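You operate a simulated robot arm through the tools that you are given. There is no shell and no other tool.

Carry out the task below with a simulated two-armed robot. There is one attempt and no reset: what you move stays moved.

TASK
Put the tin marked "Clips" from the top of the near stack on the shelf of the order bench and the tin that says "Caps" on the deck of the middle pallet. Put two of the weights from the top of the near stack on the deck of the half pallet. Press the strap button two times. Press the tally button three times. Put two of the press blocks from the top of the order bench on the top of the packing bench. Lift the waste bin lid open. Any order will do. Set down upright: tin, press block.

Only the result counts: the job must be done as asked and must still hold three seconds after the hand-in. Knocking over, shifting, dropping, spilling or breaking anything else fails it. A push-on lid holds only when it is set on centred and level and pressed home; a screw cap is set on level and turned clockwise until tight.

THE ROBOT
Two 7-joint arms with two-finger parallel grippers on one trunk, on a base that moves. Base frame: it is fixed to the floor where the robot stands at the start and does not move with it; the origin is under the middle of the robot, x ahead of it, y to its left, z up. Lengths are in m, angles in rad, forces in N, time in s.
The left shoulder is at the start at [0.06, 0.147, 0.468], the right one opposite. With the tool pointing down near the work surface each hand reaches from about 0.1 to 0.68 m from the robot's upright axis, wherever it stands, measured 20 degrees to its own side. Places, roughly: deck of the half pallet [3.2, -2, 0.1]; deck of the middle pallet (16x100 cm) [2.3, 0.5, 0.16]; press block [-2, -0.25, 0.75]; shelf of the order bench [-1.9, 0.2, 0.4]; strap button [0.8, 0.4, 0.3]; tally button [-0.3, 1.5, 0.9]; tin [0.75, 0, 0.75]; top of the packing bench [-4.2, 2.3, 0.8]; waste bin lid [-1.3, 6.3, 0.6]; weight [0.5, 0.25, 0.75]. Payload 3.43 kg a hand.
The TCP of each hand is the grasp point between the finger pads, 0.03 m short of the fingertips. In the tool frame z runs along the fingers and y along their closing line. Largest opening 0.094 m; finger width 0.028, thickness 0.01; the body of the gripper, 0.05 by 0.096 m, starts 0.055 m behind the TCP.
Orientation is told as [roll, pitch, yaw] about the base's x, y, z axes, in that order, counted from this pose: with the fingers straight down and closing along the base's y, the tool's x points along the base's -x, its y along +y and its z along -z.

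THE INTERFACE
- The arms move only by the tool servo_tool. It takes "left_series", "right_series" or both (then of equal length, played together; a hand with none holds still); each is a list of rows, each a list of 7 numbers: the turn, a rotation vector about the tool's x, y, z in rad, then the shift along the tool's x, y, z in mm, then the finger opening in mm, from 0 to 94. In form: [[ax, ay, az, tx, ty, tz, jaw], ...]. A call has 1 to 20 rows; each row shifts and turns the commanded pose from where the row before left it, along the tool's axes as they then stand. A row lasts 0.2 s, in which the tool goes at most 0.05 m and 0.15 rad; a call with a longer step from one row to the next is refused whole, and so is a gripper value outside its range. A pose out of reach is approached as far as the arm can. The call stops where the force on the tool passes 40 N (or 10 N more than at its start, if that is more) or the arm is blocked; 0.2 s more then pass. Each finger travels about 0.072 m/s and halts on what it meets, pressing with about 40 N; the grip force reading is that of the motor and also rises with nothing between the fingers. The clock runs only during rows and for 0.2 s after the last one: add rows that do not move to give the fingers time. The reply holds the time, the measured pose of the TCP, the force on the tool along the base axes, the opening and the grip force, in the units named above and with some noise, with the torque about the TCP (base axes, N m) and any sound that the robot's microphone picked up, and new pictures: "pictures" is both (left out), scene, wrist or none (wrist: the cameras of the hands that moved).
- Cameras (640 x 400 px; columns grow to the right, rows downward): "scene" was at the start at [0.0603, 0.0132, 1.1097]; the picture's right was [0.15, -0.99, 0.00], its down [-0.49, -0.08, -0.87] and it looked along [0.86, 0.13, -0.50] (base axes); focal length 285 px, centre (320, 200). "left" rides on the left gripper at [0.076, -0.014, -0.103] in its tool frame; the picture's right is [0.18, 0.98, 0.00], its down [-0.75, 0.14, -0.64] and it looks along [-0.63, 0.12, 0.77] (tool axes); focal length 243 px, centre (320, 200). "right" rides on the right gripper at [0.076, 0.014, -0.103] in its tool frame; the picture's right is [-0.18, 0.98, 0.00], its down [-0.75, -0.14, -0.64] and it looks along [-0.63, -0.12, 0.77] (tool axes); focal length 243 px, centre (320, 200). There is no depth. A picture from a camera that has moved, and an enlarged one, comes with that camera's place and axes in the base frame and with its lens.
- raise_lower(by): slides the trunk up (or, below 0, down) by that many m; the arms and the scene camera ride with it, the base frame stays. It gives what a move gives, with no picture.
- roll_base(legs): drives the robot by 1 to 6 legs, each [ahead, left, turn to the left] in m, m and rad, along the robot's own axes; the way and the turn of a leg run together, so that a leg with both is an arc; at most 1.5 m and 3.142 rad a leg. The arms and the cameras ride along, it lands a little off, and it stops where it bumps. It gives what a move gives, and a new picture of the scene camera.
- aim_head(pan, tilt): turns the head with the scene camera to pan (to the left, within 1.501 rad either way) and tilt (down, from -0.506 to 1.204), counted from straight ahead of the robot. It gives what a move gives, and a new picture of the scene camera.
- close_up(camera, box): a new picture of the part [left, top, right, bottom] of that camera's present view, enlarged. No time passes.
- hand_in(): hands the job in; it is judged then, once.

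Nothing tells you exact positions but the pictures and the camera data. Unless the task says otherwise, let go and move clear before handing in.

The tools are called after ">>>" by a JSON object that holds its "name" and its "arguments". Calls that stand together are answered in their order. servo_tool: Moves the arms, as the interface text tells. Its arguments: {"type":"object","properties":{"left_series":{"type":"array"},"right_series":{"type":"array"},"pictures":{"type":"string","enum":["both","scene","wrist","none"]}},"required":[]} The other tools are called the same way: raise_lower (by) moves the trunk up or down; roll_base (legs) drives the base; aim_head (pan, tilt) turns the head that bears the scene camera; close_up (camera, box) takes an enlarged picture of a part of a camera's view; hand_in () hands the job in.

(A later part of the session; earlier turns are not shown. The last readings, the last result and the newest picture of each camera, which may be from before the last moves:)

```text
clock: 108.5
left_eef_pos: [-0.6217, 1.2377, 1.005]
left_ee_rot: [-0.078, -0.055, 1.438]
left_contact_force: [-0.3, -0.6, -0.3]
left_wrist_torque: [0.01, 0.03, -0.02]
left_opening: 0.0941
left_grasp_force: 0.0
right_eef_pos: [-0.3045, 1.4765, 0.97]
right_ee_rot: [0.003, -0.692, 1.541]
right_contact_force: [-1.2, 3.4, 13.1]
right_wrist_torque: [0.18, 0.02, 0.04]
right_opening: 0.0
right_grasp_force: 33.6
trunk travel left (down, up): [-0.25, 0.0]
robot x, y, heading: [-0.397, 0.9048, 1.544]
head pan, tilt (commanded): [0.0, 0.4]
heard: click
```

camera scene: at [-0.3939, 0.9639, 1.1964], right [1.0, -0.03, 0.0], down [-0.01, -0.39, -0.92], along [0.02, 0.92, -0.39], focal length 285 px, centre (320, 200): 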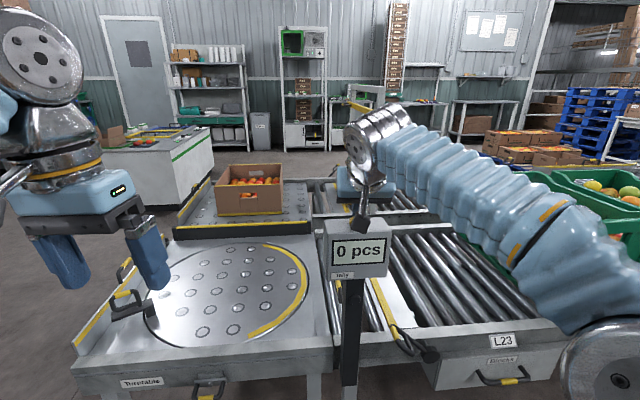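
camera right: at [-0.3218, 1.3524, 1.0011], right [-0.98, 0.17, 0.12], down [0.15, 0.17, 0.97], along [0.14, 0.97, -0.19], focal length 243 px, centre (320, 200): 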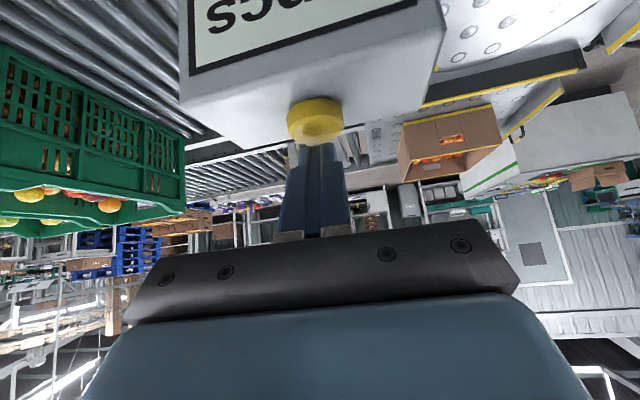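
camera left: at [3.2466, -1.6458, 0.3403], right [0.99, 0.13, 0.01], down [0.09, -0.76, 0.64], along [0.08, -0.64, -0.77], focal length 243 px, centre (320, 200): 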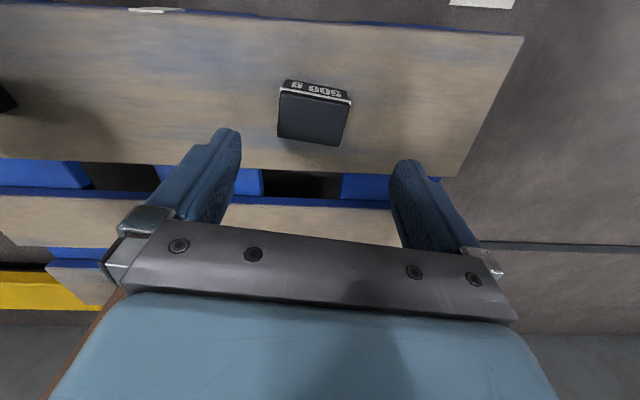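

Third click heard. I lift off, pull the right hand back, and straighten it.

>>> {"name": "servo_tool", "arguments": {"right_series": [[0, 0, 0, -5.1, 0, -6.2, 0], [0, 0, 0, -5.1, 0, -6.2, 0], [0, 0, 0, -5.1, 0, -6.2, 0], [0, 0, 0, 27.5, 0, -22.7, 0], [0, 0, 0, 27.5, 0, -22.7, 0], [0, 0, 0, 27.5, 0, -22.7, 0], [0, 0, 0, 27.5, 0, -22.7, 0]], "pictures": "scene"}}

>>> {"name": "roll_base", "arguments": {"legs": [[-0.5, 0, 0]]}}

>>> {"name": "servo_tool", "arguments": {"right_series": [[0, 0.14, 0, 0, 0, 10, 40], [0, 0.14, 0, 0, 0, 10, 94], [0, 0.14, 0, 0, 0, 10, 94], [0, 0.14, 0, 0, 0, 10, 94], [0, 0.13, 0, 0, 0, 10, 94]], "left_series": [[0, 0, 0, 0, 0, 10, 94], [0, 0, 0, 0, 0, 10, 94], [0, 0, 0, 0, 0, 10, 94], [0, 0, 0, 0, 0, 10, 94], [0, 0, 0, 0, 0, 10, 94]], "pictures": "none"}}

>>> {"name": "aim_head", "arguments": {"pan": 1.5, "tilt": 0.4}}

```text
clock: 110.1
left_eef_pos: [-0.621, 1.2382, 1.004]
left_ee_rot: [-0.078, -0.055, 1.437]
left_contact_force: [0.5, -0.4, -0.5]
left_wrist_torque: [-0.03, -0.02, 0.01]
left_opening: 0.094
left_grasp_force: 0.0
right_eef_pos: [-0.3078, 1.3347, 0.9946]
right_ee_rot: [0.001, -0.688, 1.54]
right_contact_force: [0.6, 0.4, 0.7]
right_wrist_torque: [-0.02, 0.01, 0.0]
right_opening: 0.0
right_grasp_force: 33.6
trunk travel left (down, up): [-0.25, 0.0]
robot x, y, heading: [-0.3929, 0.9055, 1.547]
head pan, tilt (commanded): [0.0, 0.4]
camera scene: at [-0.3933, 0.9653, 1.1958], right [1.0, -0.03, 0.0], down [-0.01, -0.39, -0.92], along [0.02, 0.92, -0.39], focal length 285 px, centre (320, 200)
```

scene: 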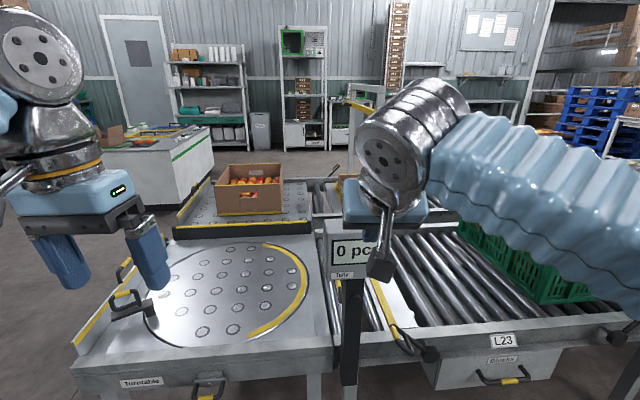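

```text
clock: 113.0
left_eef_pos: [-0.6338, 0.7417, 1.0048]
left_ee_rot: [-0.079, -0.054, 1.435]
left_contact_force: [-0.1, 0.1, -0.5]
left_wrist_torque: [-0.03, 0.03, 0.02]
left_opening: 0.094
left_grasp_force: 0.0
right_eef_pos: [-0.3205, 0.8368, 0.9945]
right_ee_rot: [0.001, -0.689, 1.54]
right_contact_force: [-0.3, 0.2, -0.1]
right_wrist_torque: [0.04, -0.01, -0.05]
right_opening: 0.0001
right_grasp_force: 33.2
trunk travel left (down, up): [-0.25, 0.0]
robot x, y, heading: [-0.408, 0.4018, 1.551]
head pan, tilt (commanded): [0.0, 0.4]
camera scene: at [-0.4068, 0.4681, 1.1958], right [1.0, -0.03, 0.0], down [-0.01, -0.39, -0.92], along [0.03, 0.92, -0.39], focal length 285 px, centre (320, 200)
```

scene: 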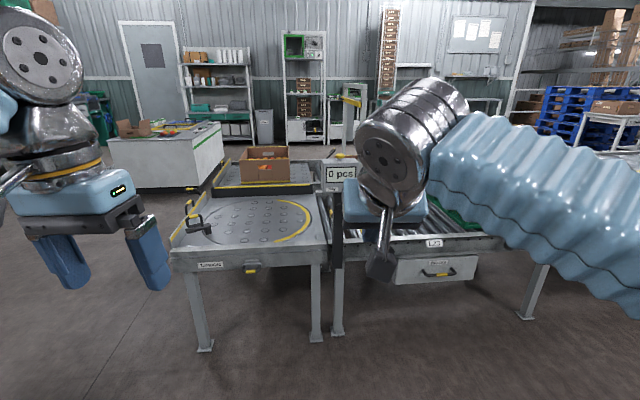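

```text
clock: 114.2
left_eef_pos: [-0.6295, 0.7429, 0.9547]
left_ee_rot: [-0.079, -0.054, 1.434]
left_contact_force: [-0.1, 0.4, 0.1]
left_wrist_torque: [0.01, 0.02, 0.0]
left_opening: 0.094
left_grasp_force: 0.1
right_eef_pos: [-0.3197, 0.856, 0.9495]
right_ee_rot: [0.001, 0.004, 1.542]
right_contact_force: [-0.1, 0.0, -0.3]
right_wrist_torque: [0.01, -0.02, 0.03]
right_opening: 0.0941
right_grasp_force: 0.0
trunk travel left (down, up): [-0.25, 0.0]
robot x, y, heading: [-0.4072, 0.4028, 1.543]
head pan, tilt (commanded): [0.0, 0.4]
```

```text
clock: 115.8
left_eef_pos: [-0.6298, 0.743, 0.9547]
left_ee_rot: [-0.078, -0.055, 1.433]
left_contact_force: [0.5, -0.2, 0.7]
left_wrist_torque: [-0.03, -0.04, 0.01]
left_opening: 0.0941
left_grasp_force: 0.1
right_eef_pos: [-0.3208, 0.8567, 0.9492]
right_ee_rot: [-0.001, 0.0, 1.539]
right_contact_force: [-1.1, 0.3, -0.4]
right_wrist_torque: [-0.01, 0.0, 0.05]
right_opening: 0.0943
right_grasp_force: 0.0
trunk travel left (down, up): [-0.25, 0.0]
robot x, y, heading: [-0.4077, 0.4049, 1.541]
head pan, tilt (commanded): [1.499, 0.4]
camera scene: at [-0.5017, 0.3848, 1.1958], right [0.1, 0.99, 0.0], down [0.39, -0.04, -0.92], along [-0.92, 0.09, -0.39], focal length 285 px, centre (320, 200)
```

scene: 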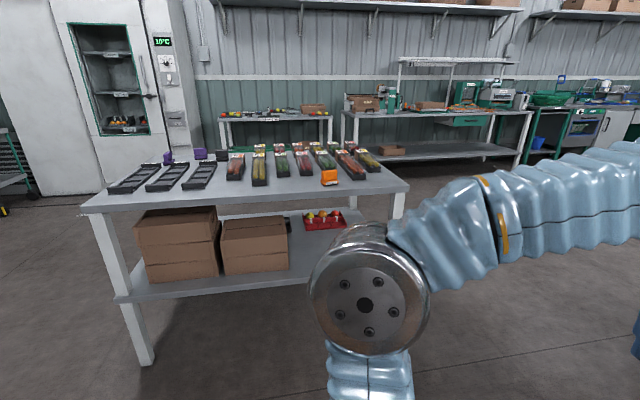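

The order bench is behind, with goods on top and a shelf below. I zoom in to identify the press blocks and free shelf space.

>>> {"name": "close_up", "arguments": {"camera": "scene", "box": [80, 130, 260, 242]}}

>>> {"name": "close_up", "arguments": {"camera": "scene", "box": [200, 120, 420, 257]}}

>>> {"name": "close_up", "arguments": {"camera": "scene", "box": [100, 190, 420, 380]}}

```text
3.56 times, centred on (170, 186) of scene
camera zoom: at [-0.5017, 0.3848, 1.1958], right [0.1, 0.99, 0.0], down [0.39, -0.04, -0.92], along [-0.92, 0.09, -0.39], focal length 1014 px, centre (853, 250)
```

zoom: 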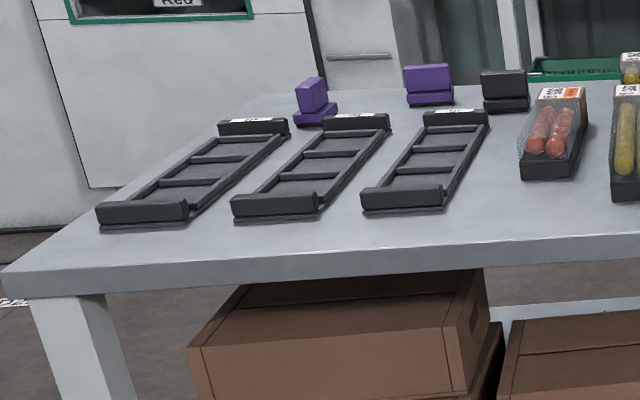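

```text
2.91 times, centred on (310, 188) of scene
camera zoom: at [-0.5017, 0.3848, 1.1958], right [0.1, 0.99, 0.0], down [0.39, -0.04, -0.92], along [-0.92, 0.09, -0.39], focal length 830 px, centre (349, 234)
```

zoom: 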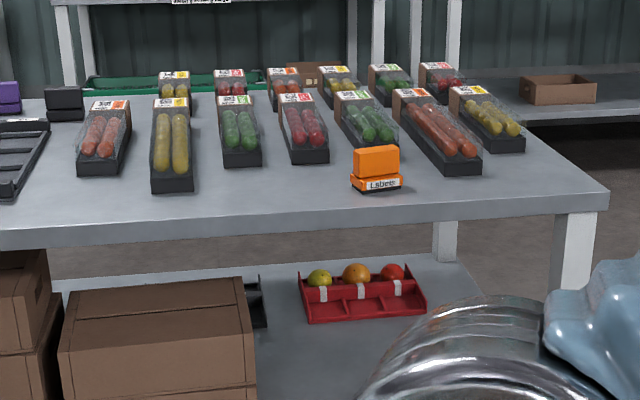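

```text
2.00 times, centred on (260, 285) of scene
camera zoom: at [-0.5017, 0.3848, 1.1958], right [0.1, 0.99, 0.0], down [0.39, -0.04, -0.92], along [-0.92, 0.09, -0.39], focal length 570 px, centre (440, 30)
```

zoom: 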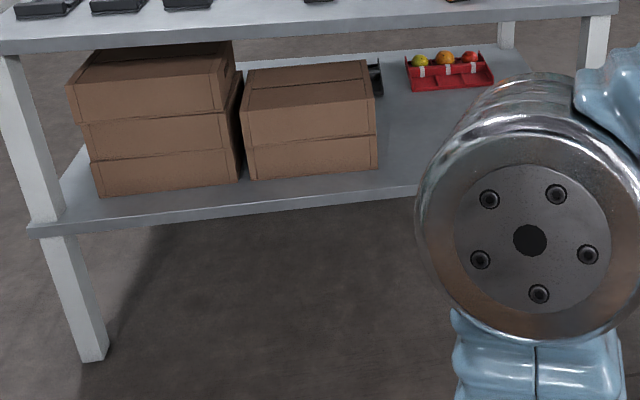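

The shelf is at z≈0.4 with free room on its right; the purple/black two-part blocks at the back left look like the press blocks. Now I go to the left side of the near stack to find the strap button.

>>> {"name": "roll_base", "arguments": {"legs": [[0, 0, -1.555], [0, 0, -1.555], [-0.5, 0, 0], [0, 1.15, 0]]}}

>>> {"name": "aim_head", "arguments": {"pan": 0.0, "tilt": 0.7}}

```text
clock: 131.8
left_eef_pos: [0.9679, 0.5788, 0.954]
left_ee_rot: [-0.079, -0.054, -1.682]
left_contact_force: [0.7, 0.0, -0.4]
left_wrist_torque: [0.03, -0.01, 0.0]
left_opening: 0.094
left_grasp_force: 0.1
right_eef_pos: [0.6605, 0.4579, 0.9493]
right_ee_rot: [0.0, 0.002, -1.577]
right_contact_force: [-0.9, 0.5, 0.6]
right_wrist_torque: [0.0, 0.06, 0.01]
right_opening: 0.0942
right_grasp_force: 0.1
trunk travel left (down, up): [-0.25, 0.0]
robot x, y, heading: [0.7408, 0.9106, -1.574]
head pan, tilt (commanded): [1.499, 0.4]
camera scene: at [0.8313, 0.9335, 1.1958], right [-0.08, -1.0, 0.0], down [-0.39, 0.03, -0.92], along [0.92, -0.07, -0.39], focal length 285 px, centre (320, 200)
```

scene: 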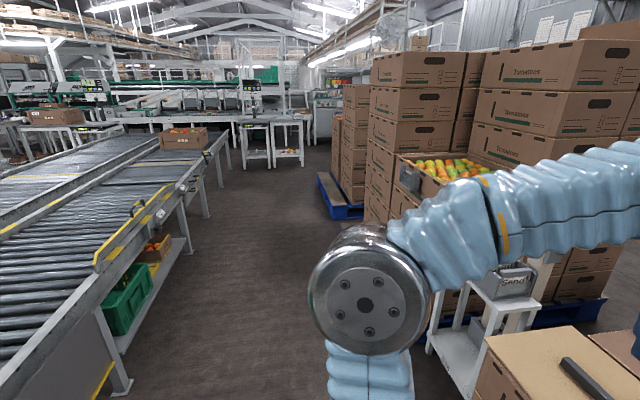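

```text
clock: 133.4
left_eef_pos: [0.9676, 0.5797, 0.9541]
left_ee_rot: [-0.079, -0.053, -1.682]
left_contact_force: [-0.1, 0.1, -0.8]
left_wrist_torque: [0.01, -0.01, 0.01]
left_opening: 0.094
left_grasp_force: 0.1
right_eef_pos: [0.6603, 0.4592, 0.9487]
right_ee_rot: [-0.001, 0.0, -1.576]
right_contact_force: [0.1, -0.2, 0.5]
right_wrist_torque: [0.0, -0.03, -0.01]
right_opening: 0.0941
right_grasp_force: 0.2
trunk travel left (down, up): [-0.25, 0.0]
robot x, y, heading: [0.738, 0.9094, -1.572]
head pan, tilt (commanded): [0.0, 0.7]
camera scene: at [0.7387, 0.8555, 1.169], right [-1.0, 0.0, 0.0], down [0.0, 0.64, -0.76], along [0.0, -0.76, -0.64], focal length 285 px, centre (320, 200)
```

scene: 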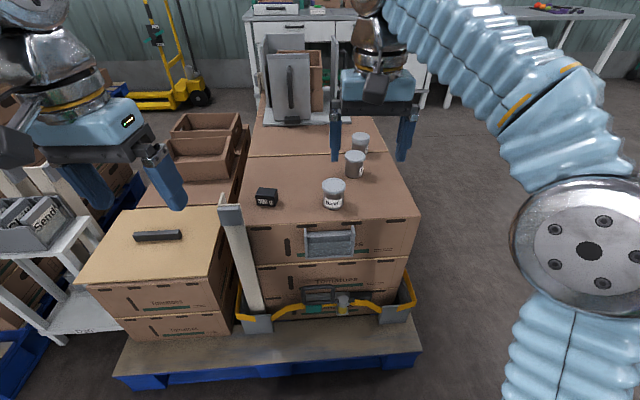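

I see a strap machine hanging on the side of the stack. I zoom in on it.

>>> {"name": "close_up", "arguments": {"camera": "scene", "box": [220, 200, 440, 340]}}

>>> {"name": "close_up", "arguments": {"camera": "scene", "box": [280, 270, 400, 340]}}

>>> {"name": "close_up", "arguments": {"camera": "scene", "box": [230, 120, 390, 220]}}

```text
2.86 times, centred on (330, 270) of scene
camera zoom: at [0.7387, 0.8555, 1.169], right [-1.0, 0.0, 0.0], down [0.0, 0.64, -0.76], along [0.0, -0.76, -0.64], focal length 815 px, centre (291, 0)
```

zoom: 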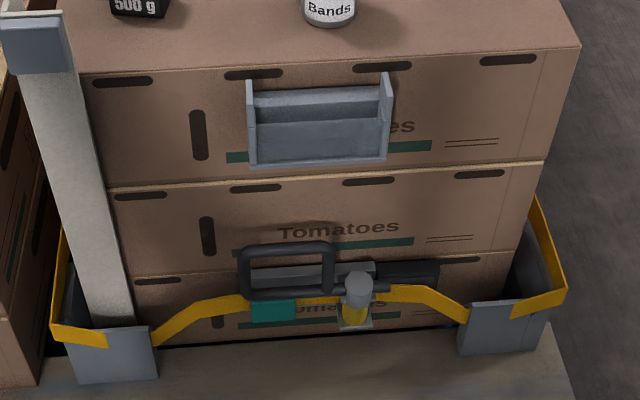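

```text
5.33 times, centred on (340, 305) of scene
camera zoom: at [0.7387, 0.8555, 1.169], right [-1.0, 0.0, 0.0], down [0.0, 0.64, -0.76], along [0.0, -0.76, -0.64], focal length 1521 px, centre (213, -360)
```

zoom: 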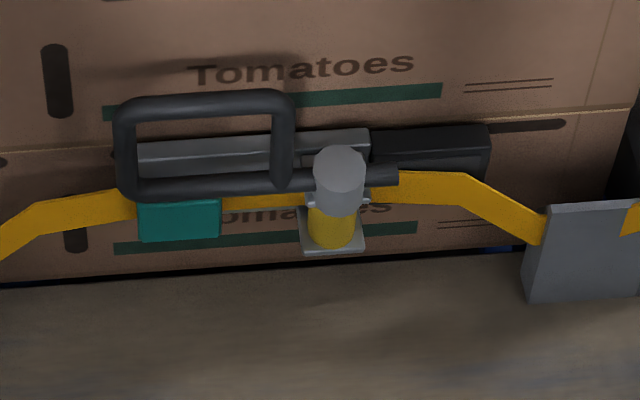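

```text
4.00 times, centred on (310, 170) of scene
camera zoom: at [0.7387, 0.8555, 1.169], right [-1.0, 0.0, 0.0], down [0.0, 0.64, -0.76], along [0.0, -0.76, -0.64], focal length 1141 px, centre (360, 320)
```

zoom: 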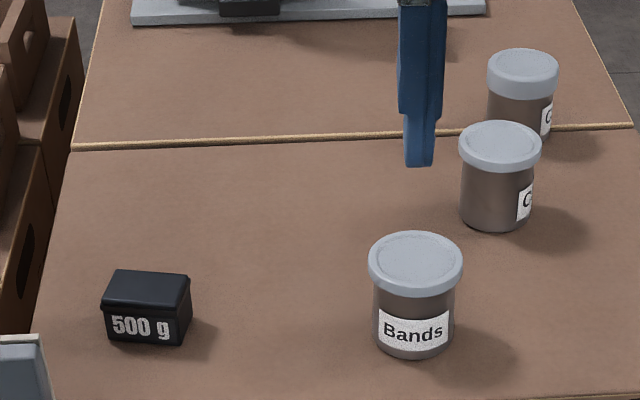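

There's a teal part (x≈0.76) and a yellow/grey plunger (x≈0.67) on the strap tool. I back up slightly and lower the right hand with a tilt so its camera can see the device closely.

>>> {"name": "roll_base", "arguments": {"legs": [[-0.1, 0, 0]]}}

>>> {"name": "servo_tool", "arguments": {"right_series": [[0, 0, 0, 0, 5, 45, 0], [0, 0, 0, 0, 5, 45, 0], [0, 0, 0, 0, 5, 45, 0], [0, 0, 0, 0, 5, 45, 0], [0, 0, 0, 0, 5, 45, 0], [0, 0, 0, 0, 5, 45, 0], [0, 0, 0, 0, 5, 45, 0], [0, 0, 0, 0, 5, 45, 0], [0, -0.14, 0, 0, 0, 20, 0], [0, -0.14, 0, 0, 0, 20, 0], [0, -0.14, 0, 0, 0, 0, 0], [0, -0.14, 0, 0, 0, 0, 0], [0, -0.14, 0, 0, 0, 0, 0]], "pictures": "both"}}

```text
clock: 134.6
left_eef_pos: [0.9679, 0.679, 0.9536]
left_ee_rot: [-0.079, -0.055, -1.683]
left_contact_force: [0.0, -0.2, -0.3]
left_wrist_torque: [0.02, 0.03, 0.02]
left_opening: 0.0942
left_grasp_force: 0.0
right_eef_pos: [0.6609, 0.5587, 0.9487]
right_ee_rot: [-0.001, 0.0, -1.577]
right_contact_force: [1.3, -0.4, 0.5]
right_wrist_torque: [-0.02, -0.03, -0.02]
right_opening: 0.0938
right_grasp_force: 0.1
trunk travel left (down, up): [-0.25, 0.0]
robot x, y, heading: [0.7395, 1.0124, -1.577]
head pan, tilt (commanded): [0.0, 0.7]
camera scene: at [0.739, 0.9557, 1.169], right [-1.0, 0.0, 0.0], down [0.0, 0.64, -0.76], along [0.0, -0.76, -0.64], focal length 285 px, centre (320, 200)
```

scene: 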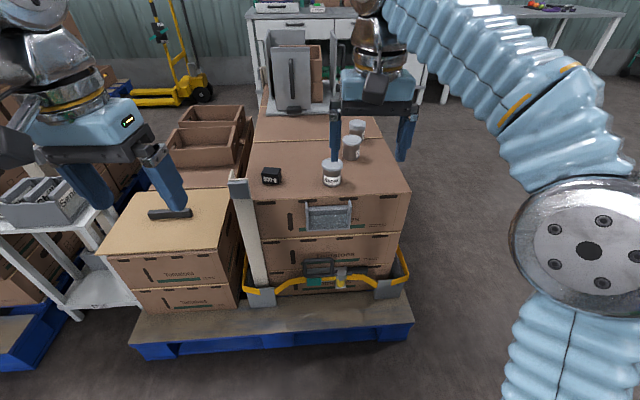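

```text
clock: 137.4
left_eef_pos: [0.9675, 0.6796, 0.9547]
left_ee_rot: [-0.079, -0.054, -1.682]
left_contact_force: [-1.3, -0.2, 0.2]
left_wrist_torque: [-0.01, -0.01, 0.01]
left_opening: 0.094
left_grasp_force: 0.1
right_eef_pos: [0.7011, 0.557, 0.5497]
right_ee_rot: [0.002, -0.699, -1.576]
right_contact_force: [0.1, -0.8, -0.2]
right_wrist_torque: [-0.04, -0.01, 0.05]
right_opening: 0.0
right_grasp_force: 33.0
trunk travel left (down, up): [-0.25, 0.0]
robot x, y, heading: [0.7399, 1.0148, -1.572]
head pan, tilt (commanded): [0.0, 0.7]
camera scene: at [0.7388, 0.9557, 1.169], right [-1.0, 0.0, 0.0], down [0.0, 0.64, -0.76], along [0.0, -0.76, -0.64], focal length 285 px, centre (320, 200)
camera right: at [0.7162, 0.6803, 0.5787], right [0.98, -0.15, 0.12], down [-0.14, -0.16, 0.98], along [-0.12, -0.98, -0.18], focal length 243 px, centre (320, 200)
```

scene: 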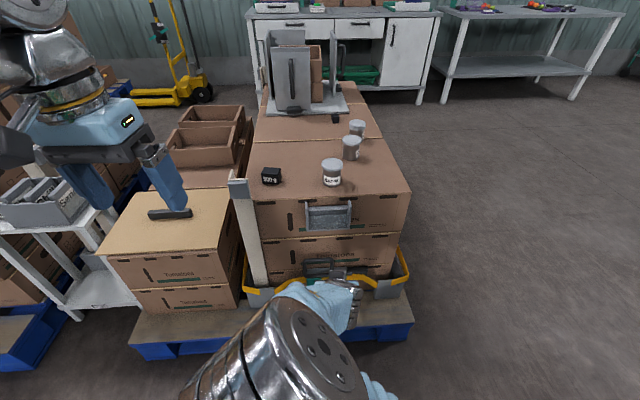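
right: 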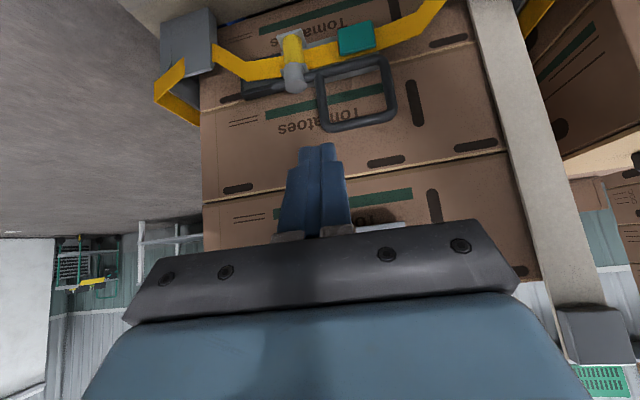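

I can see the strap tool upside-down in the wrist view; I zoom in there.

>>> {"name": "close_up", "arguments": {"camera": "right", "box": [230, 10, 422, 130]}}

```text
3.33 times, centred on (326, 70) of right
camera zoom: at [0.7162, 0.6803, 0.5787], right [0.98, -0.15, 0.12], down [-0.14, -0.16, 0.98], along [-0.12, -0.98, -0.18], focal length 809 px, centre (300, 633)
```

zoom: 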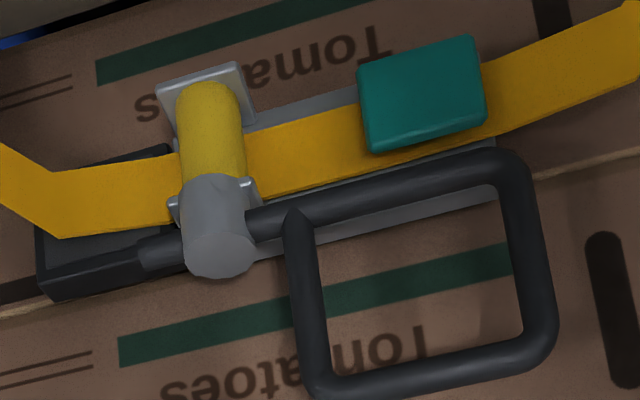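

The teal rounded block on the strap tensioner at about [0.758, 0.371, 0.297] is the strap button, facing outward under the black handle. I bring the right hand to horizontal and line it up in front of the button.

>>> {"name": "servo_tool", "arguments": {"right_series": [[0, -0.15, 0, 0, 0, 0, 0], [0, -0.15, 0, 0, 0, 0, 0], [0, -0.15, 0, 0, 0, 0, 0], [0, -0.15, 0, 0, 0, 0, 0], [0, -0.15, 0, 0, 0, 0, 0], [0, 0, 0, 40.2, 9.5, 12, 0], [0, 0, 0, 40.2, 9.5, 12, 0], [0, 0, 0, 40.2, 9.5, 12, 0], [0, 0, 0, 40.2, 9.5, 12, 0], [0, 0, 0, 40.2, 9.5, 12, 0], [0, 0, 0, 40.2, 9.5, 12, 0], [0, 0, 0, 0, 0, 0, 0]], "pictures": "both"}}

```text
clock: 140.0
left_eef_pos: [0.9665, 0.6794, 0.9541]
left_ee_rot: [-0.078, -0.054, -1.683]
left_contact_force: [-0.4, 0.7, 0.0]
left_wrist_torque: [0.02, 0.01, 0.01]
left_opening: 0.0941
left_grasp_force: 0.0
right_eef_pos: [0.7575, 0.5152, 0.3007]
right_ee_rot: [0.005, -1.448, -1.582]
right_contact_force: [0.3, 0.0, 0.5]
right_wrist_torque: [0.01, 0.0, -0.01]
right_opening: 0.0001
right_grasp_force: 33.2
trunk travel left (down, up): [-0.25, 0.0]
robot x, y, heading: [0.7333, 1.013, -1.576]
head pan, tilt (commanded): [0.0, 0.7]
camera scene: at [0.7391, 0.9559, 1.169], right [-1.0, 0.0, 0.0], down [0.0, 0.64, -0.76], along [0.0, -0.76, -0.64], focal length 285 px, centre (320, 200)
camera right: at [0.7721, 0.6247, 0.2373], right [0.98, -0.03, 0.18], down [-0.14, 0.55, 0.83], along [-0.12, -0.84, 0.53], focal length 243 px, centre (320, 200)
```

scene: 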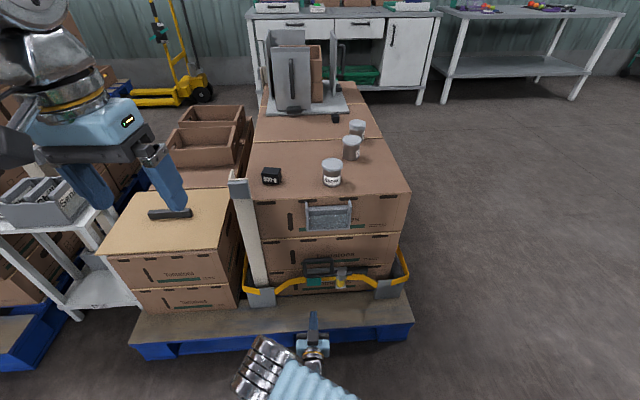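
right: 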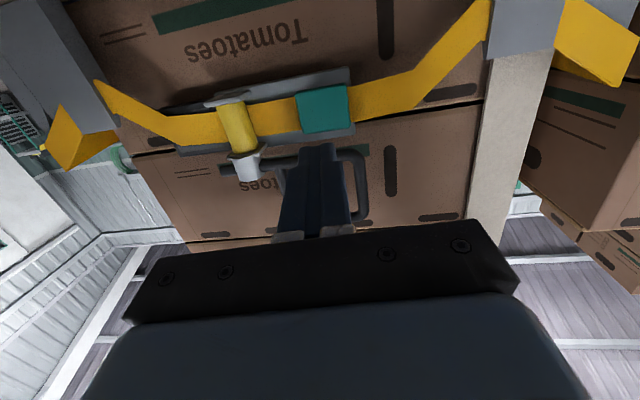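

The button is directly ahead of the fingertips. I advance to just short of it, then press in small steps.

>>> {"name": "servo_tool", "arguments": {"right_series": [[0, 0, 0, -2.5, 0, 31.8, 0], [0, 0, 0, -2.5, 0, 31.8, 0], [0, 0, 0, -2.5, 0, 31.8, 0], [0, 0, 0, 0, 0, 0, 0]], "pictures": "both"}}

```text
clock: 141.0
left_eef_pos: [0.9676, 0.6795, 0.9539]
left_ee_rot: [-0.078, -0.054, -1.682]
left_contact_force: [-0.4, 0.9, 0.5]
left_wrist_torque: [0.03, 0.01, -0.01]
left_opening: 0.0941
left_grasp_force: 0.0
right_eef_pos: [0.757, 0.4187, 0.2971]
right_ee_rot: [0.001, -1.447, -1.578]
right_contact_force: [1.2, 0.3, 0.8]
right_wrist_torque: [-0.02, 0.02, 0.01]
right_opening: 0.0003
right_grasp_force: 32.6
trunk travel left (down, up): [-0.25, 0.0]
robot x, y, heading: [0.7416, 1.0094, -1.573]
head pan, tilt (commanded): [0.0, 0.7]
camera scene: at [0.7391, 0.9559, 1.169], right [-1.0, 0.0, 0.0], down [0.0, 0.64, -0.76], along [0.0, -0.76, -0.64], focal length 285 px, centre (320, 200)
camera right: at [0.7718, 0.5296, 0.2331], right [0.98, -0.03, 0.18], down [-0.14, 0.54, 0.83], along [-0.12, -0.84, 0.53], focal length 243 px, centre (320, 200)
```

scene: 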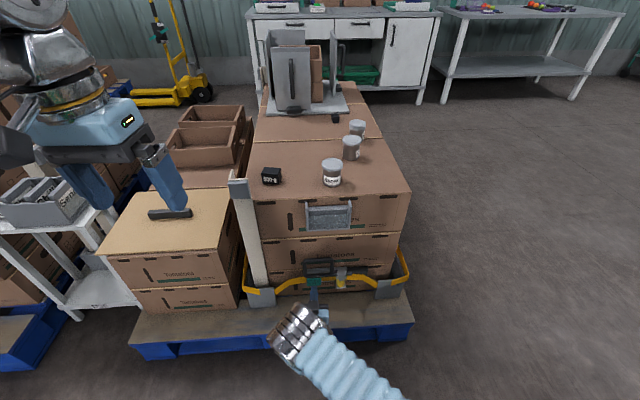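
right: 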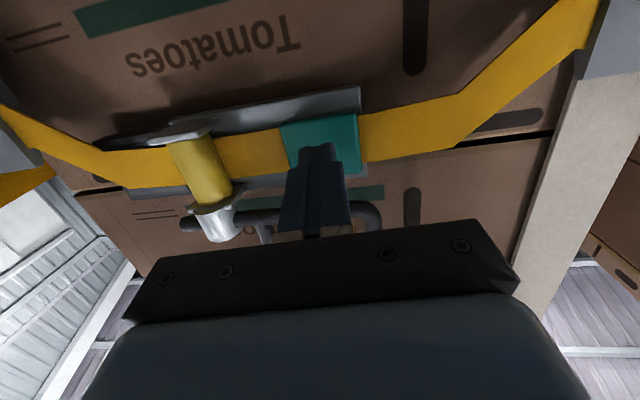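

The fingertips are right in front of the teal button. I press forward in small steps.

>>> {"name": "servo_tool", "arguments": {"right_series": [[0, 0, 0, -0.6, 0, 5, 0], [0, 0, 0, -0.6, 0, 5, 0], [0, 0, 0, -0.5, 0, 4, 0], [0, 0, 0, -0.4, 0, 3, 0], [0, 0, 0, -0.4, 0, 3, 0]], "pictures": "wrist"}}

```text
clock: 142.2
left_eef_pos: [0.9677, 0.6796, 0.9549]
left_ee_rot: [-0.079, -0.055, -1.682]
left_contact_force: [0.3, -0.1, 0.0]
left_wrist_torque: [-0.01, 0.01, 0.01]
left_opening: 0.0939
left_grasp_force: 0.1
right_eef_pos: [0.7568, 0.3993, 0.296]
right_ee_rot: [0.006, -1.448, -1.581]
right_contact_force: [1.2, 3.1, 0.7]
right_wrist_torque: [-0.1, -0.04, 0.06]
right_opening: 0.0
right_grasp_force: 32.9
trunk travel left (down, up): [-0.25, 0.0]
robot x, y, heading: [0.738, 1.0105, -1.575]
head pan, tilt (commanded): [0.0, 0.7]
camera right: at [0.7723, 0.51, 0.2337], right [0.98, -0.03, 0.18], down [-0.14, 0.54, 0.83], along [-0.12, -0.84, 0.53], focal length 243 px, centre (320, 200)
```

right: 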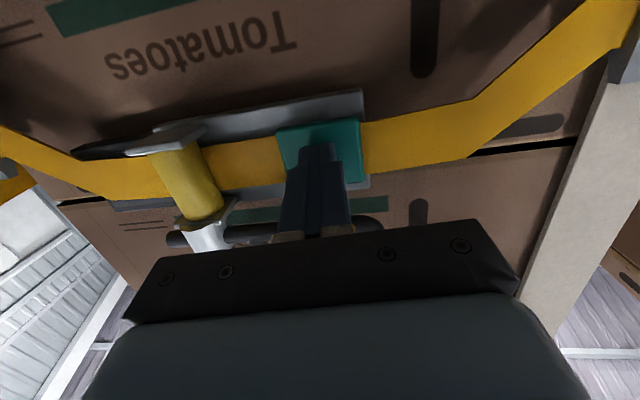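

Contact has just begun (3 N). I continue in 2 mm steps until it clicks.

>>> {"name": "servo_tool", "arguments": {"right_series": [[0, 0, 0, -0.3, 0, 2, 0], [0, 0, 0, -0.3, 0, 2, 0], [0, 0, 0, -0.3, 0, 2, 0]], "pictures": "none"}}

```text
clock: 143.0
left_eef_pos: [0.967, 0.6806, 0.9547]
left_ee_rot: [-0.079, -0.053, -1.682]
left_contact_force: [-0.5, -1.0, 0.3]
left_wrist_torque: [0.01, 0.02, -0.01]
left_opening: 0.0938
left_grasp_force: 0.0
right_eef_pos: [0.7568, 0.3945, 0.2973]
right_ee_rot: [0.007, -1.446, -1.584]
right_contact_force: [0.2, 16.0, 3.3]
right_wrist_torque: [-0.25, -0.05, 0.08]
right_opening: 0.0
right_grasp_force: 33.2
trunk travel left (down, up): [-0.25, 0.0]
robot x, y, heading: [0.7369, 1.0092, -1.575]
head pan, tilt (commanded): [0.0, 0.7]
heard: click
```

Click heard – first strap press. I release fully, then press once more.

>>> {"name": "servo_tool", "arguments": {"right_series": [[0, 0, 0, 1.2, 0, -8, 0], [0, 0, 0, 1.2, 0, -8, 0], [0, 0, 0, 0, 0, 0, 0]], "pictures": "wrist"}}

>>> {"name": "servo_tool", "arguments": {"right_series": [[0, 0, 0, -1.2, 0, 8, 0], [0, 0, 0, -0.7, 0, 4.5, 0], [0, 0, 0, -0.3, 0, 2, 0], [0, 0, 0, -0.3, 0, 2, 0]], "pictures": "none"}}

```text
clock: 143.8
left_eef_pos: [0.9672, 0.6794, 0.9538]
left_ee_rot: [-0.079, -0.054, -1.684]
left_contact_force: [0.0, -0.5, 0.3]
left_wrist_torque: [0.0, -0.02, -0.02]
left_opening: 0.0939
left_grasp_force: 0.0
right_eef_pos: [0.7578, 0.4098, 0.2965]
right_ee_rot: [0.01, -1.45, -1.584]
right_contact_force: [0.4, -0.4, 0.0]
right_wrist_torque: [0.0, 0.0, -0.01]
right_opening: 0.0
right_grasp_force: 32.9
trunk travel left (down, up): [-0.25, 0.0]
robot x, y, heading: [0.7389, 1.0109, -1.571]
head pan, tilt (commanded): [0.0, 0.7]
camera right: at [0.7728, 0.5194, 0.2334], right [0.98, -0.03, 0.18], down [-0.14, 0.55, 0.83], along [-0.12, -0.84, 0.53], focal length 243 px, centre (320, 200)
```

right: 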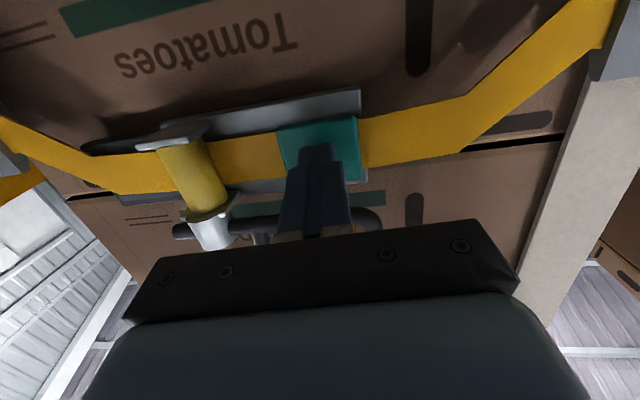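

```text
clock: 144.8
left_eef_pos: [0.9673, 0.6801, 0.9541]
left_ee_rot: [-0.079, -0.055, -1.683]
left_contact_force: [0.1, 0.0, 0.7]
left_wrist_torque: [0.0, -0.01, 0.04]
left_opening: 0.0939
left_grasp_force: 0.0
right_eef_pos: [0.7571, 0.3928, 0.2954]
right_ee_rot: [-0.001, -1.446, -1.575]
right_contact_force: [3.1, 18.7, 2.4]
right_wrist_torque: [-0.24, 0.0, 0.24]
right_opening: 0.0
right_grasp_force: 32.7
trunk travel left (down, up): [-0.25, 0.0]
robot x, y, heading: [0.7358, 1.0113, -1.578]
head pan, tilt (commanded): [0.0, 0.7]
heard: click
```

Two strap clicks done. I withdraw the right hand, raise it, and leave both hands at a 40° tilt for picking the tins.

>>> {"name": "servo_tool", "arguments": {"right_series": [[0, 0, 0, 3, 0, -25, 0], [0, 0, 0, 4, 0, -35, 0], [0, 0, 0, 4, 0, -35, 0], [0, 0, 0, 4, 0, -30, 0], [0, 0, 0, -45, 0, 0, 0], [0, 0, 0, -45, 0, 0, 0], [0, 0, 0, -45, 0, 0, 0], [0, 0, 0, -45, 0, 0, 0], [0, 0, 0, -45, 0, 0, 0], [0, 0, 0, -45, 0, 0, 0], [0, 0.15, 0, -30, 0, 0, 40], [0, 0.15, 0, -30, 0, 0, 80], [0, 0.15, 0, -25, 0, -20, 94], [0, 0.15, 0, -20, 0, -30, 94], [0, 0.15, 0, -20, 0, -30, 94], [0, 0, 0, -10, 0, -30, 94]], "pictures": "scene"}}

```text
clock: 148.2
left_eef_pos: [0.9681, 0.6786, 0.9543]
left_ee_rot: [-0.079, -0.055, -1.683]
left_contact_force: [-0.4, 0.0, 0.5]
left_wrist_torque: [0.0, 0.0, -0.01]
left_opening: 0.0939
left_grasp_force: 0.1
right_eef_pos: [0.756, 0.5171, 0.7529]
right_ee_rot: [0.002, -0.695, -1.578]
right_contact_force: [0.5, 0.2, 0.2]
right_wrist_torque: [0.0, 0.02, 0.0]
right_opening: 0.0938
right_grasp_force: 0.0
trunk travel left (down, up): [-0.25, 0.0]
robot x, y, heading: [0.7379, 1.011, -1.567]
head pan, tilt (commanded): [0.0, 0.7]
camera scene: at [0.7391, 0.9557, 1.1689], right [-1.0, 0.0, 0.0], down [0.0, 0.64, -0.76], along [0.0, -0.76, -0.64], focal length 285 px, centre (320, 200)
```

scene: 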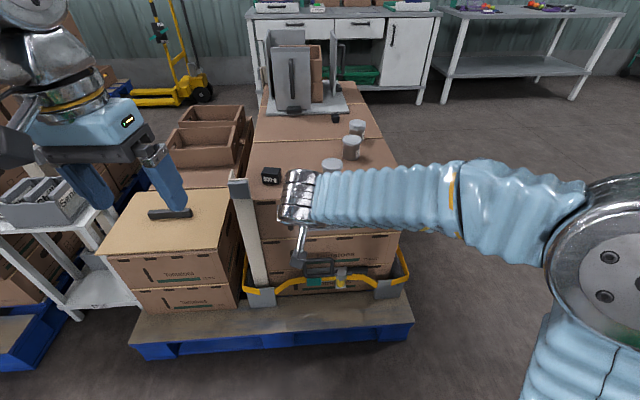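

I raise the right hand and set the left hand to the same straight 40° tilt, then drive round to the front of the stack.

>>> {"name": "servo_tool", "arguments": {"left_series": [[-0.079, 0.055, 0, 0, 0, 0, 94], [0, 0, -0.11, 0, 0, 0, 94], [0, -0.139, 0, 0, 0, 0, 94], [0, -0.139, 0, 0, 0, 0, 94], [0, -0.139, 0, 0, 0, 0, 94], [0, -0.139, 0, 0, 0, 0, 94], [0, -0.139, 0, 0, 0, 0, 94]], "right_series": [[0, 0, 0, -19, -20, -23, 94], [0, 0, 0, -19, -20, -23, 94], [0, 0, 0, -19, -20, -23, 94], [0, 0, 0, -19, -20, -23, 94], [0, 0, 0, -12, -20, -15, 94], [0, 0, 0, -12, -20, -15, 94], [0, 0, 0, 0, 0, 0, 94]], "pictures": "none"}}

>>> {"name": "roll_base", "arguments": {"legs": [[0, -1.15, 0], [0, 0, 1.5708], [0, -0.96, 0]]}}

>>> {"name": "aim_head", "arguments": {"pan": 0.1, "tilt": 0.6}}

```text
clock: 149.8
left_eef_pos: [0.9675, 0.6803, 0.9542]
left_ee_rot: [0.002, -0.697, -1.576]
left_contact_force: [-0.5, -0.5, 0.8]
left_wrist_torque: [0.0, 0.0, 0.01]
left_opening: 0.0939
left_grasp_force: 0.0
right_eef_pos: [0.6368, 0.519, 0.9116]
right_ee_rot: [0.004, -0.697, -1.576]
right_contact_force: [-0.4, 0.1, 0.1]
right_wrist_torque: [-0.01, -0.01, -0.01]
right_opening: 0.0939
right_grasp_force: 0.1
trunk travel left (down, up): [-0.25, 0.0]
robot x, y, heading: [0.7383, 1.0129, -1.574]
head pan, tilt (commanded): [0.0, 0.7]
```

```text
clock: 164.1
left_eef_pos: [-0.0922, 0.2934, 0.9546]
left_ee_rot: [0.003, -0.692, 0.005]
left_contact_force: [0.4, -0.4, -0.2]
left_wrist_torque: [0.01, -0.02, -0.01]
left_opening: 0.094
left_grasp_force: 0.0
right_eef_pos: [0.0709, -0.0343, 0.9117]
right_ee_rot: [0.001, -0.697, 0.004]
right_contact_force: [0.1, -0.1, -0.3]
right_wrist_torque: [0.01, -0.01, 0.0]
right_opening: 0.0938
right_grasp_force: 0.0
trunk travel left (down, up): [-0.25, 0.0]
robot x, y, heading: [-0.4204, 0.0646, 0.007]
head pan, tilt (commanded): [0.0, 0.7]
camera scene: at [-0.3655, 0.0615, 1.169], right [0.01, -1.0, 0.0], down [-0.64, 0.0, -0.76], along [0.76, 0.0, -0.64], focal length 285 px, centre (320, 200)
```

scene: 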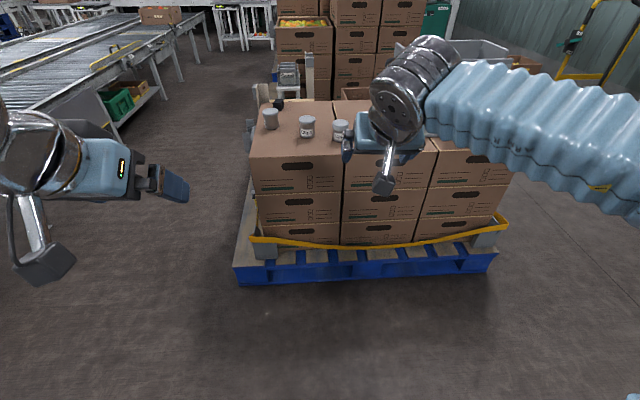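

```text
clock: 164.8
left_eef_pos: [-0.0918, 0.2931, 0.9532]
left_ee_rot: [0.002, -0.694, 0.006]
left_contact_force: [0.0, 0.7, -0.7]
left_wrist_torque: [-0.04, 0.04, 0.01]
left_opening: 0.094
left_grasp_force: 0.1
right_eef_pos: [0.0723, -0.0345, 0.9108]
right_ee_rot: [0.003, -0.699, 0.002]
right_contact_force: [-0.1, 0.1, 0.0]
right_wrist_torque: [0.04, -0.03, -0.03]
right_opening: 0.094
right_grasp_force: 0.2
trunk travel left (down, up): [-0.25, 0.0]
robot x, y, heading: [-0.4183, 0.0643, 0.007]
head pan, tilt (commanded): [0.099, 0.6]
camera scene: at [-0.3626, 0.0703, 1.1775], right [0.1, -0.99, 0.0], down [-0.56, -0.06, -0.82], along [0.82, 0.09, -0.57], focal length 285 px, centre (320, 200)
```

scene: 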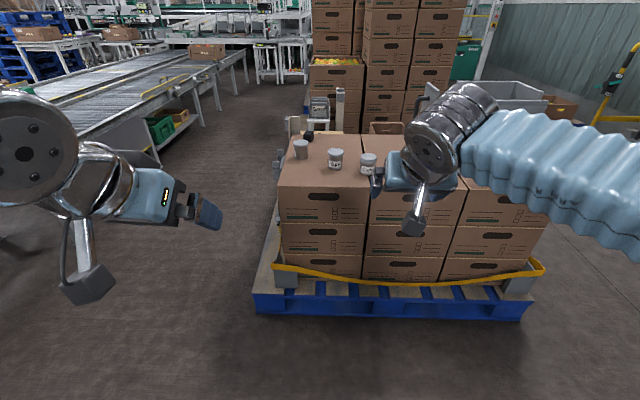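

I lower the trunk to its start height and drive up to the stack.

>>> {"name": "raise_lower", "arguments": {"by": -0.075}}

>>> {"name": "roll_base", "arguments": {"legs": [[0.43, 0, 0]]}}

>>> {"name": "close_up", "arguments": {"camera": "right", "box": [160, 0, 480, 200]}}

>>> {"name": "close_up", "arguments": {"camera": "left", "box": [0, 0, 640, 400]}}

```text
clock: 165.9
left_eef_pos: [-0.0917, 0.2944, 0.8778]
left_ee_rot: [0.002, -0.692, 0.006]
left_contact_force: [-0.3, 0.3, -0.3]
left_wrist_torque: [-0.02, 0.01, 0.0]
left_opening: 0.0941
left_grasp_force: 0.2
right_eef_pos: [0.0712, -0.0343, 0.8366]
right_ee_rot: [0.003, -0.697, 0.004]
right_contact_force: [0.0, 0.0, 0.4]
right_wrist_torque: [0.02, -0.02, -0.01]
right_opening: 0.0936
right_grasp_force: 0.0
trunk travel left (down, up): [-0.175, 0.075]
robot x, y, heading: [-0.421, 0.0603, 0.007]
head pan, tilt (commanded): [0.099, 0.6]
```

```text
clock: 168.5
left_eef_pos: [0.3428, 0.2972, 0.8791]
left_ee_rot: [0.003, -0.693, 0.006]
left_contact_force: [0.2, -0.3, -0.9]
left_wrist_torque: [-0.05, 0.02, 0.0]
left_opening: 0.0938
left_grasp_force: 0.0
right_eef_pos: [0.5061, -0.0326, 0.8355]
right_ee_rot: [0.003, -0.697, 0.004]
right_contact_force: [0.0, -0.9, -0.2]
right_wrist_torque: [-0.01, -0.01, 0.01]
right_opening: 0.0939
right_grasp_force: 0.1
trunk travel left (down, up): [-0.175, 0.075]
robot x, y, heading: [0.0135, 0.0654, 0.002]
head pan, tilt (commanded): [0.099, 0.6]
camera scene: at [0.0713, 0.0727, 1.1026], right [0.11, -0.99, 0.0], down [-0.56, -0.06, -0.83], along [0.82, 0.09, -0.56], focal length 285 px, centre (320, 200)
```

scene: 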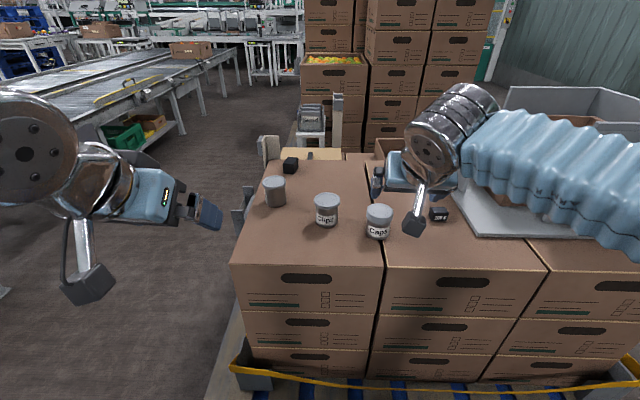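

```text
2.00 times, centred on (320, 100) of right
camera zoom: at [0.3818, -0.0194, 0.8652], right [0.14, 0.98, 0.12], down [0.17, -0.14, 0.98], along [0.98, -0.11, -0.18], focal length 485 px, centre (320, 400)
```

zoom: 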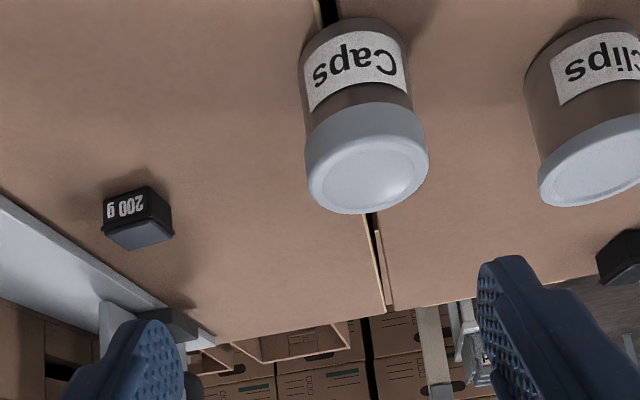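

```text
1.00 times, centred on (320, 200) of left (not enlarged: the box is as wide or as high as the picture)
camera zoom: at [0.2178, 0.2813, 0.908], right [-0.15, 0.98, -0.12], down [0.17, 0.14, 0.98], along [0.97, 0.12, -0.19], focal length 243 px, centre (320, 200)
```

zoom: 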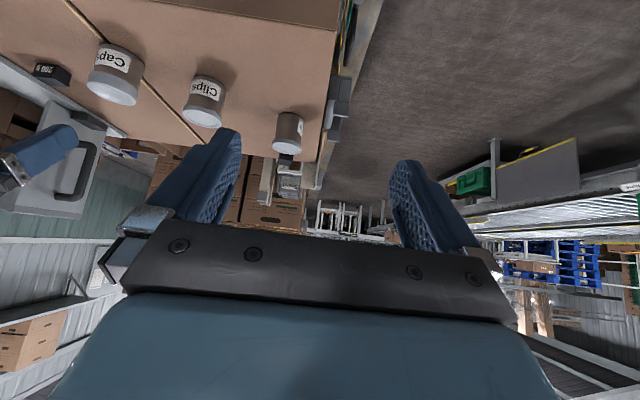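

Caps is at about [0.599, -0.008] and Clips at about [0.631, 0.113] on the top at z≈0.656. I move the right hand to a pre-grasp in line with Caps.

>>> {"name": "servo_tool", "arguments": {"right_series": [[0, 0, 0, 10.2, 12.3, 39.4, 94], [0, 0, 0, 10.2, 12.3, 39.4, 94], [0, 0, 0, 0, 0, 0, 94]], "pictures": "both"}}

```text
clock: 169.3
left_eef_pos: [0.3417, 0.2973, 0.8802]
left_ee_rot: [0.002, -0.693, 0.006]
left_contact_force: [0.0, -0.6, 0.8]
left_wrist_torque: [0.05, 0.01, 0.0]
left_opening: 0.0939
left_grasp_force: 0.1
right_eef_pos: [0.5412, -0.0082, 0.7629]
right_ee_rot: [0.002, -0.699, 0.003]
right_contact_force: [-0.7, -1.3, 0.3]
right_wrist_torque: [-0.01, -0.02, 0.0]
right_opening: 0.094
right_grasp_force: 0.1
trunk travel left (down, up): [-0.175, 0.075]
robot x, y, heading: [0.0086, 0.0644, 0.007]
head pan, tilt (commanded): [0.099, 0.6]
camera scene: at [0.0714, 0.0727, 1.1026], right [0.1, -0.99, 0.0], down [-0.56, -0.06, -0.82], along [0.82, 0.09, -0.57], focal length 285 px, centre (320, 200)
camera right: at [0.4172, 0.0051, 0.7914], right [0.14, 0.98, 0.12], down [0.17, -0.14, 0.98], along [0.98, -0.11, -0.18], focal length 243 px, centre (320, 200)
```

scene: 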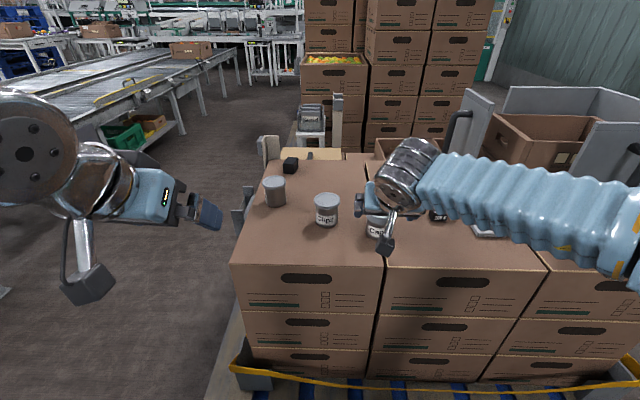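
right: 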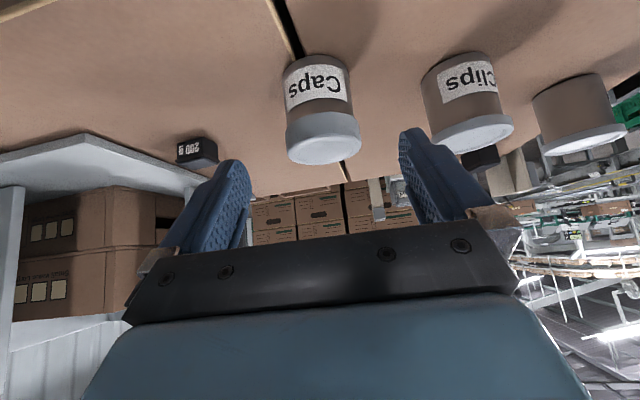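

Alignment on Caps looks good. I advance 90 mm along the tool axis and close on the tin.

>>> {"name": "servo_tool", "arguments": {"right_series": [[0, 0, 0, 0, 0, 35, 94], [0, 0, 0, 0, 0, 35, 94], [0, 0, 0, 0, 0, 19, 94], [0, 0, 0, 0, 0, 0, 30], [0, 0, 0, 0, 0, 0, 30], [0, 0, 0, 0, 0, 0, 30]], "pictures": "both"}}

```text
clock: 170.7
left_eef_pos: [0.3414, 0.2958, 0.8791]
left_ee_rot: [0.002, -0.693, 0.006]
left_contact_force: [0.1, 0.4, 0.2]
left_wrist_torque: [0.01, 0.0, -0.01]
left_opening: 0.0939
left_grasp_force: 0.0
right_eef_pos: [0.5977, -0.0072, 0.695]
right_ee_rot: [0.0, -0.698, 0.004]
right_contact_force: [-0.6, -0.1, -0.9]
right_wrist_torque: [-0.02, 0.04, -0.05]
right_opening: 0.0578
right_grasp_force: 40.7
trunk travel left (down, up): [-0.175, 0.075]
robot x, y, heading: [0.014, 0.0671, 0.005]
head pan, tilt (commanded): [0.099, 0.6]
camera scene: at [0.0714, 0.0727, 1.1026], right [0.11, -0.99, 0.0], down [-0.56, -0.06, -0.82], along [0.82, 0.09, -0.57], focal length 285 px, centre (320, 200)
camera right: at [0.474, 0.0052, 0.7236], right [0.14, 0.98, 0.12], down [0.17, -0.14, 0.98], along [0.98, -0.11, -0.18], focal length 243 px, centre (320, 200)
```

scene: 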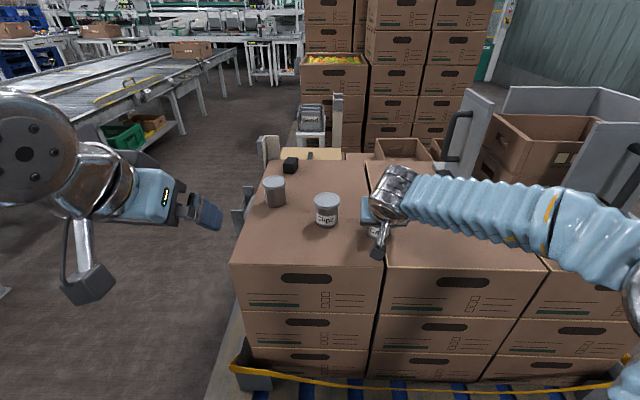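
right: 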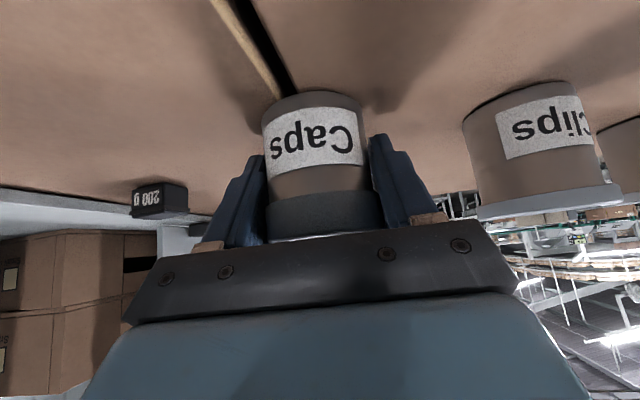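

Caps is gripped (58 mm). I lift it straight up and check it comes along level.

>>> {"name": "servo_tool", "arguments": {"right_series": [[0, 0, 0, -9.6, 0, -11.5, 30], [0, 0, 0, -19, 0, -23, 30], [0, 0, 0, -25, 0, -30, 30], [0, 0, 0, -25, 0, -30, 30], [0, 0, 0, 0, 0, 0, 30]], "pictures": "both"}}

```text
clock: 171.9
left_eef_pos: [0.3425, 0.2961, 0.8787]
left_ee_rot: [-0.001, -0.693, 0.004]
left_contact_force: [-0.1, 0.6, -0.1]
left_wrist_torque: [-0.02, -0.02, -0.02]
left_opening: 0.0937
left_grasp_force: 0.0
right_eef_pos: [0.5982, -0.0072, 0.8169]
right_ee_rot: [0.0, -0.695, 0.002]
right_contact_force: [0.7, 0.4, -0.7]
right_wrist_torque: [-0.01, 0.01, 0.01]
right_opening: 0.058
right_grasp_force: 40.1
trunk travel left (down, up): [-0.175, 0.075]
robot x, y, heading: [0.0119, 0.0645, 0.004]
head pan, tilt (commanded): [0.099, 0.6]
camera scene: at [0.0714, 0.0727, 1.1026], right [0.1, -0.99, 0.0], down [-0.56, -0.06, -0.82], along [0.82, 0.09, -0.57], focal length 285 px, centre (320, 200)
camera right: at [0.4737, 0.0059, 0.8465], right [0.14, 0.98, 0.12], down [0.17, -0.14, 0.98], along [0.98, -0.11, -0.18], focal length 243 px, centre (320, 200)
```

scene: 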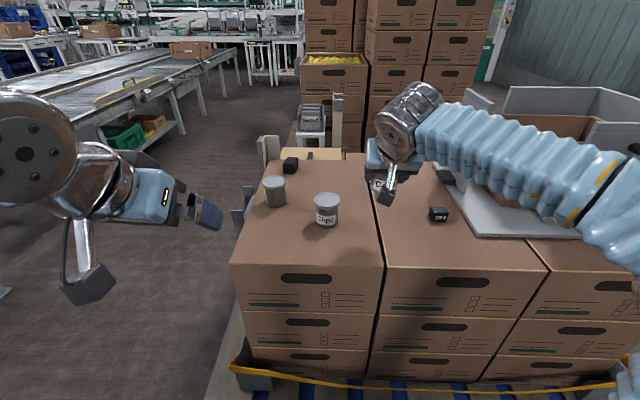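
right: 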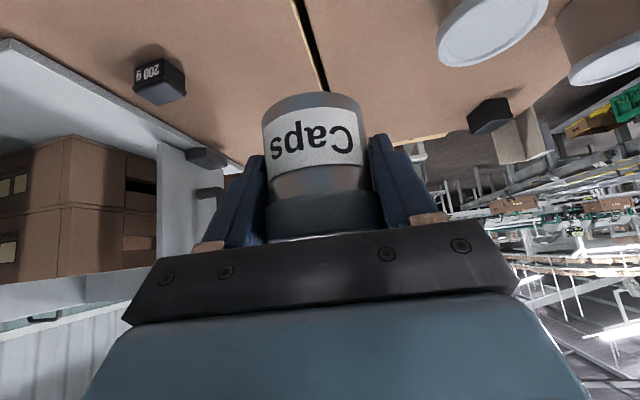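

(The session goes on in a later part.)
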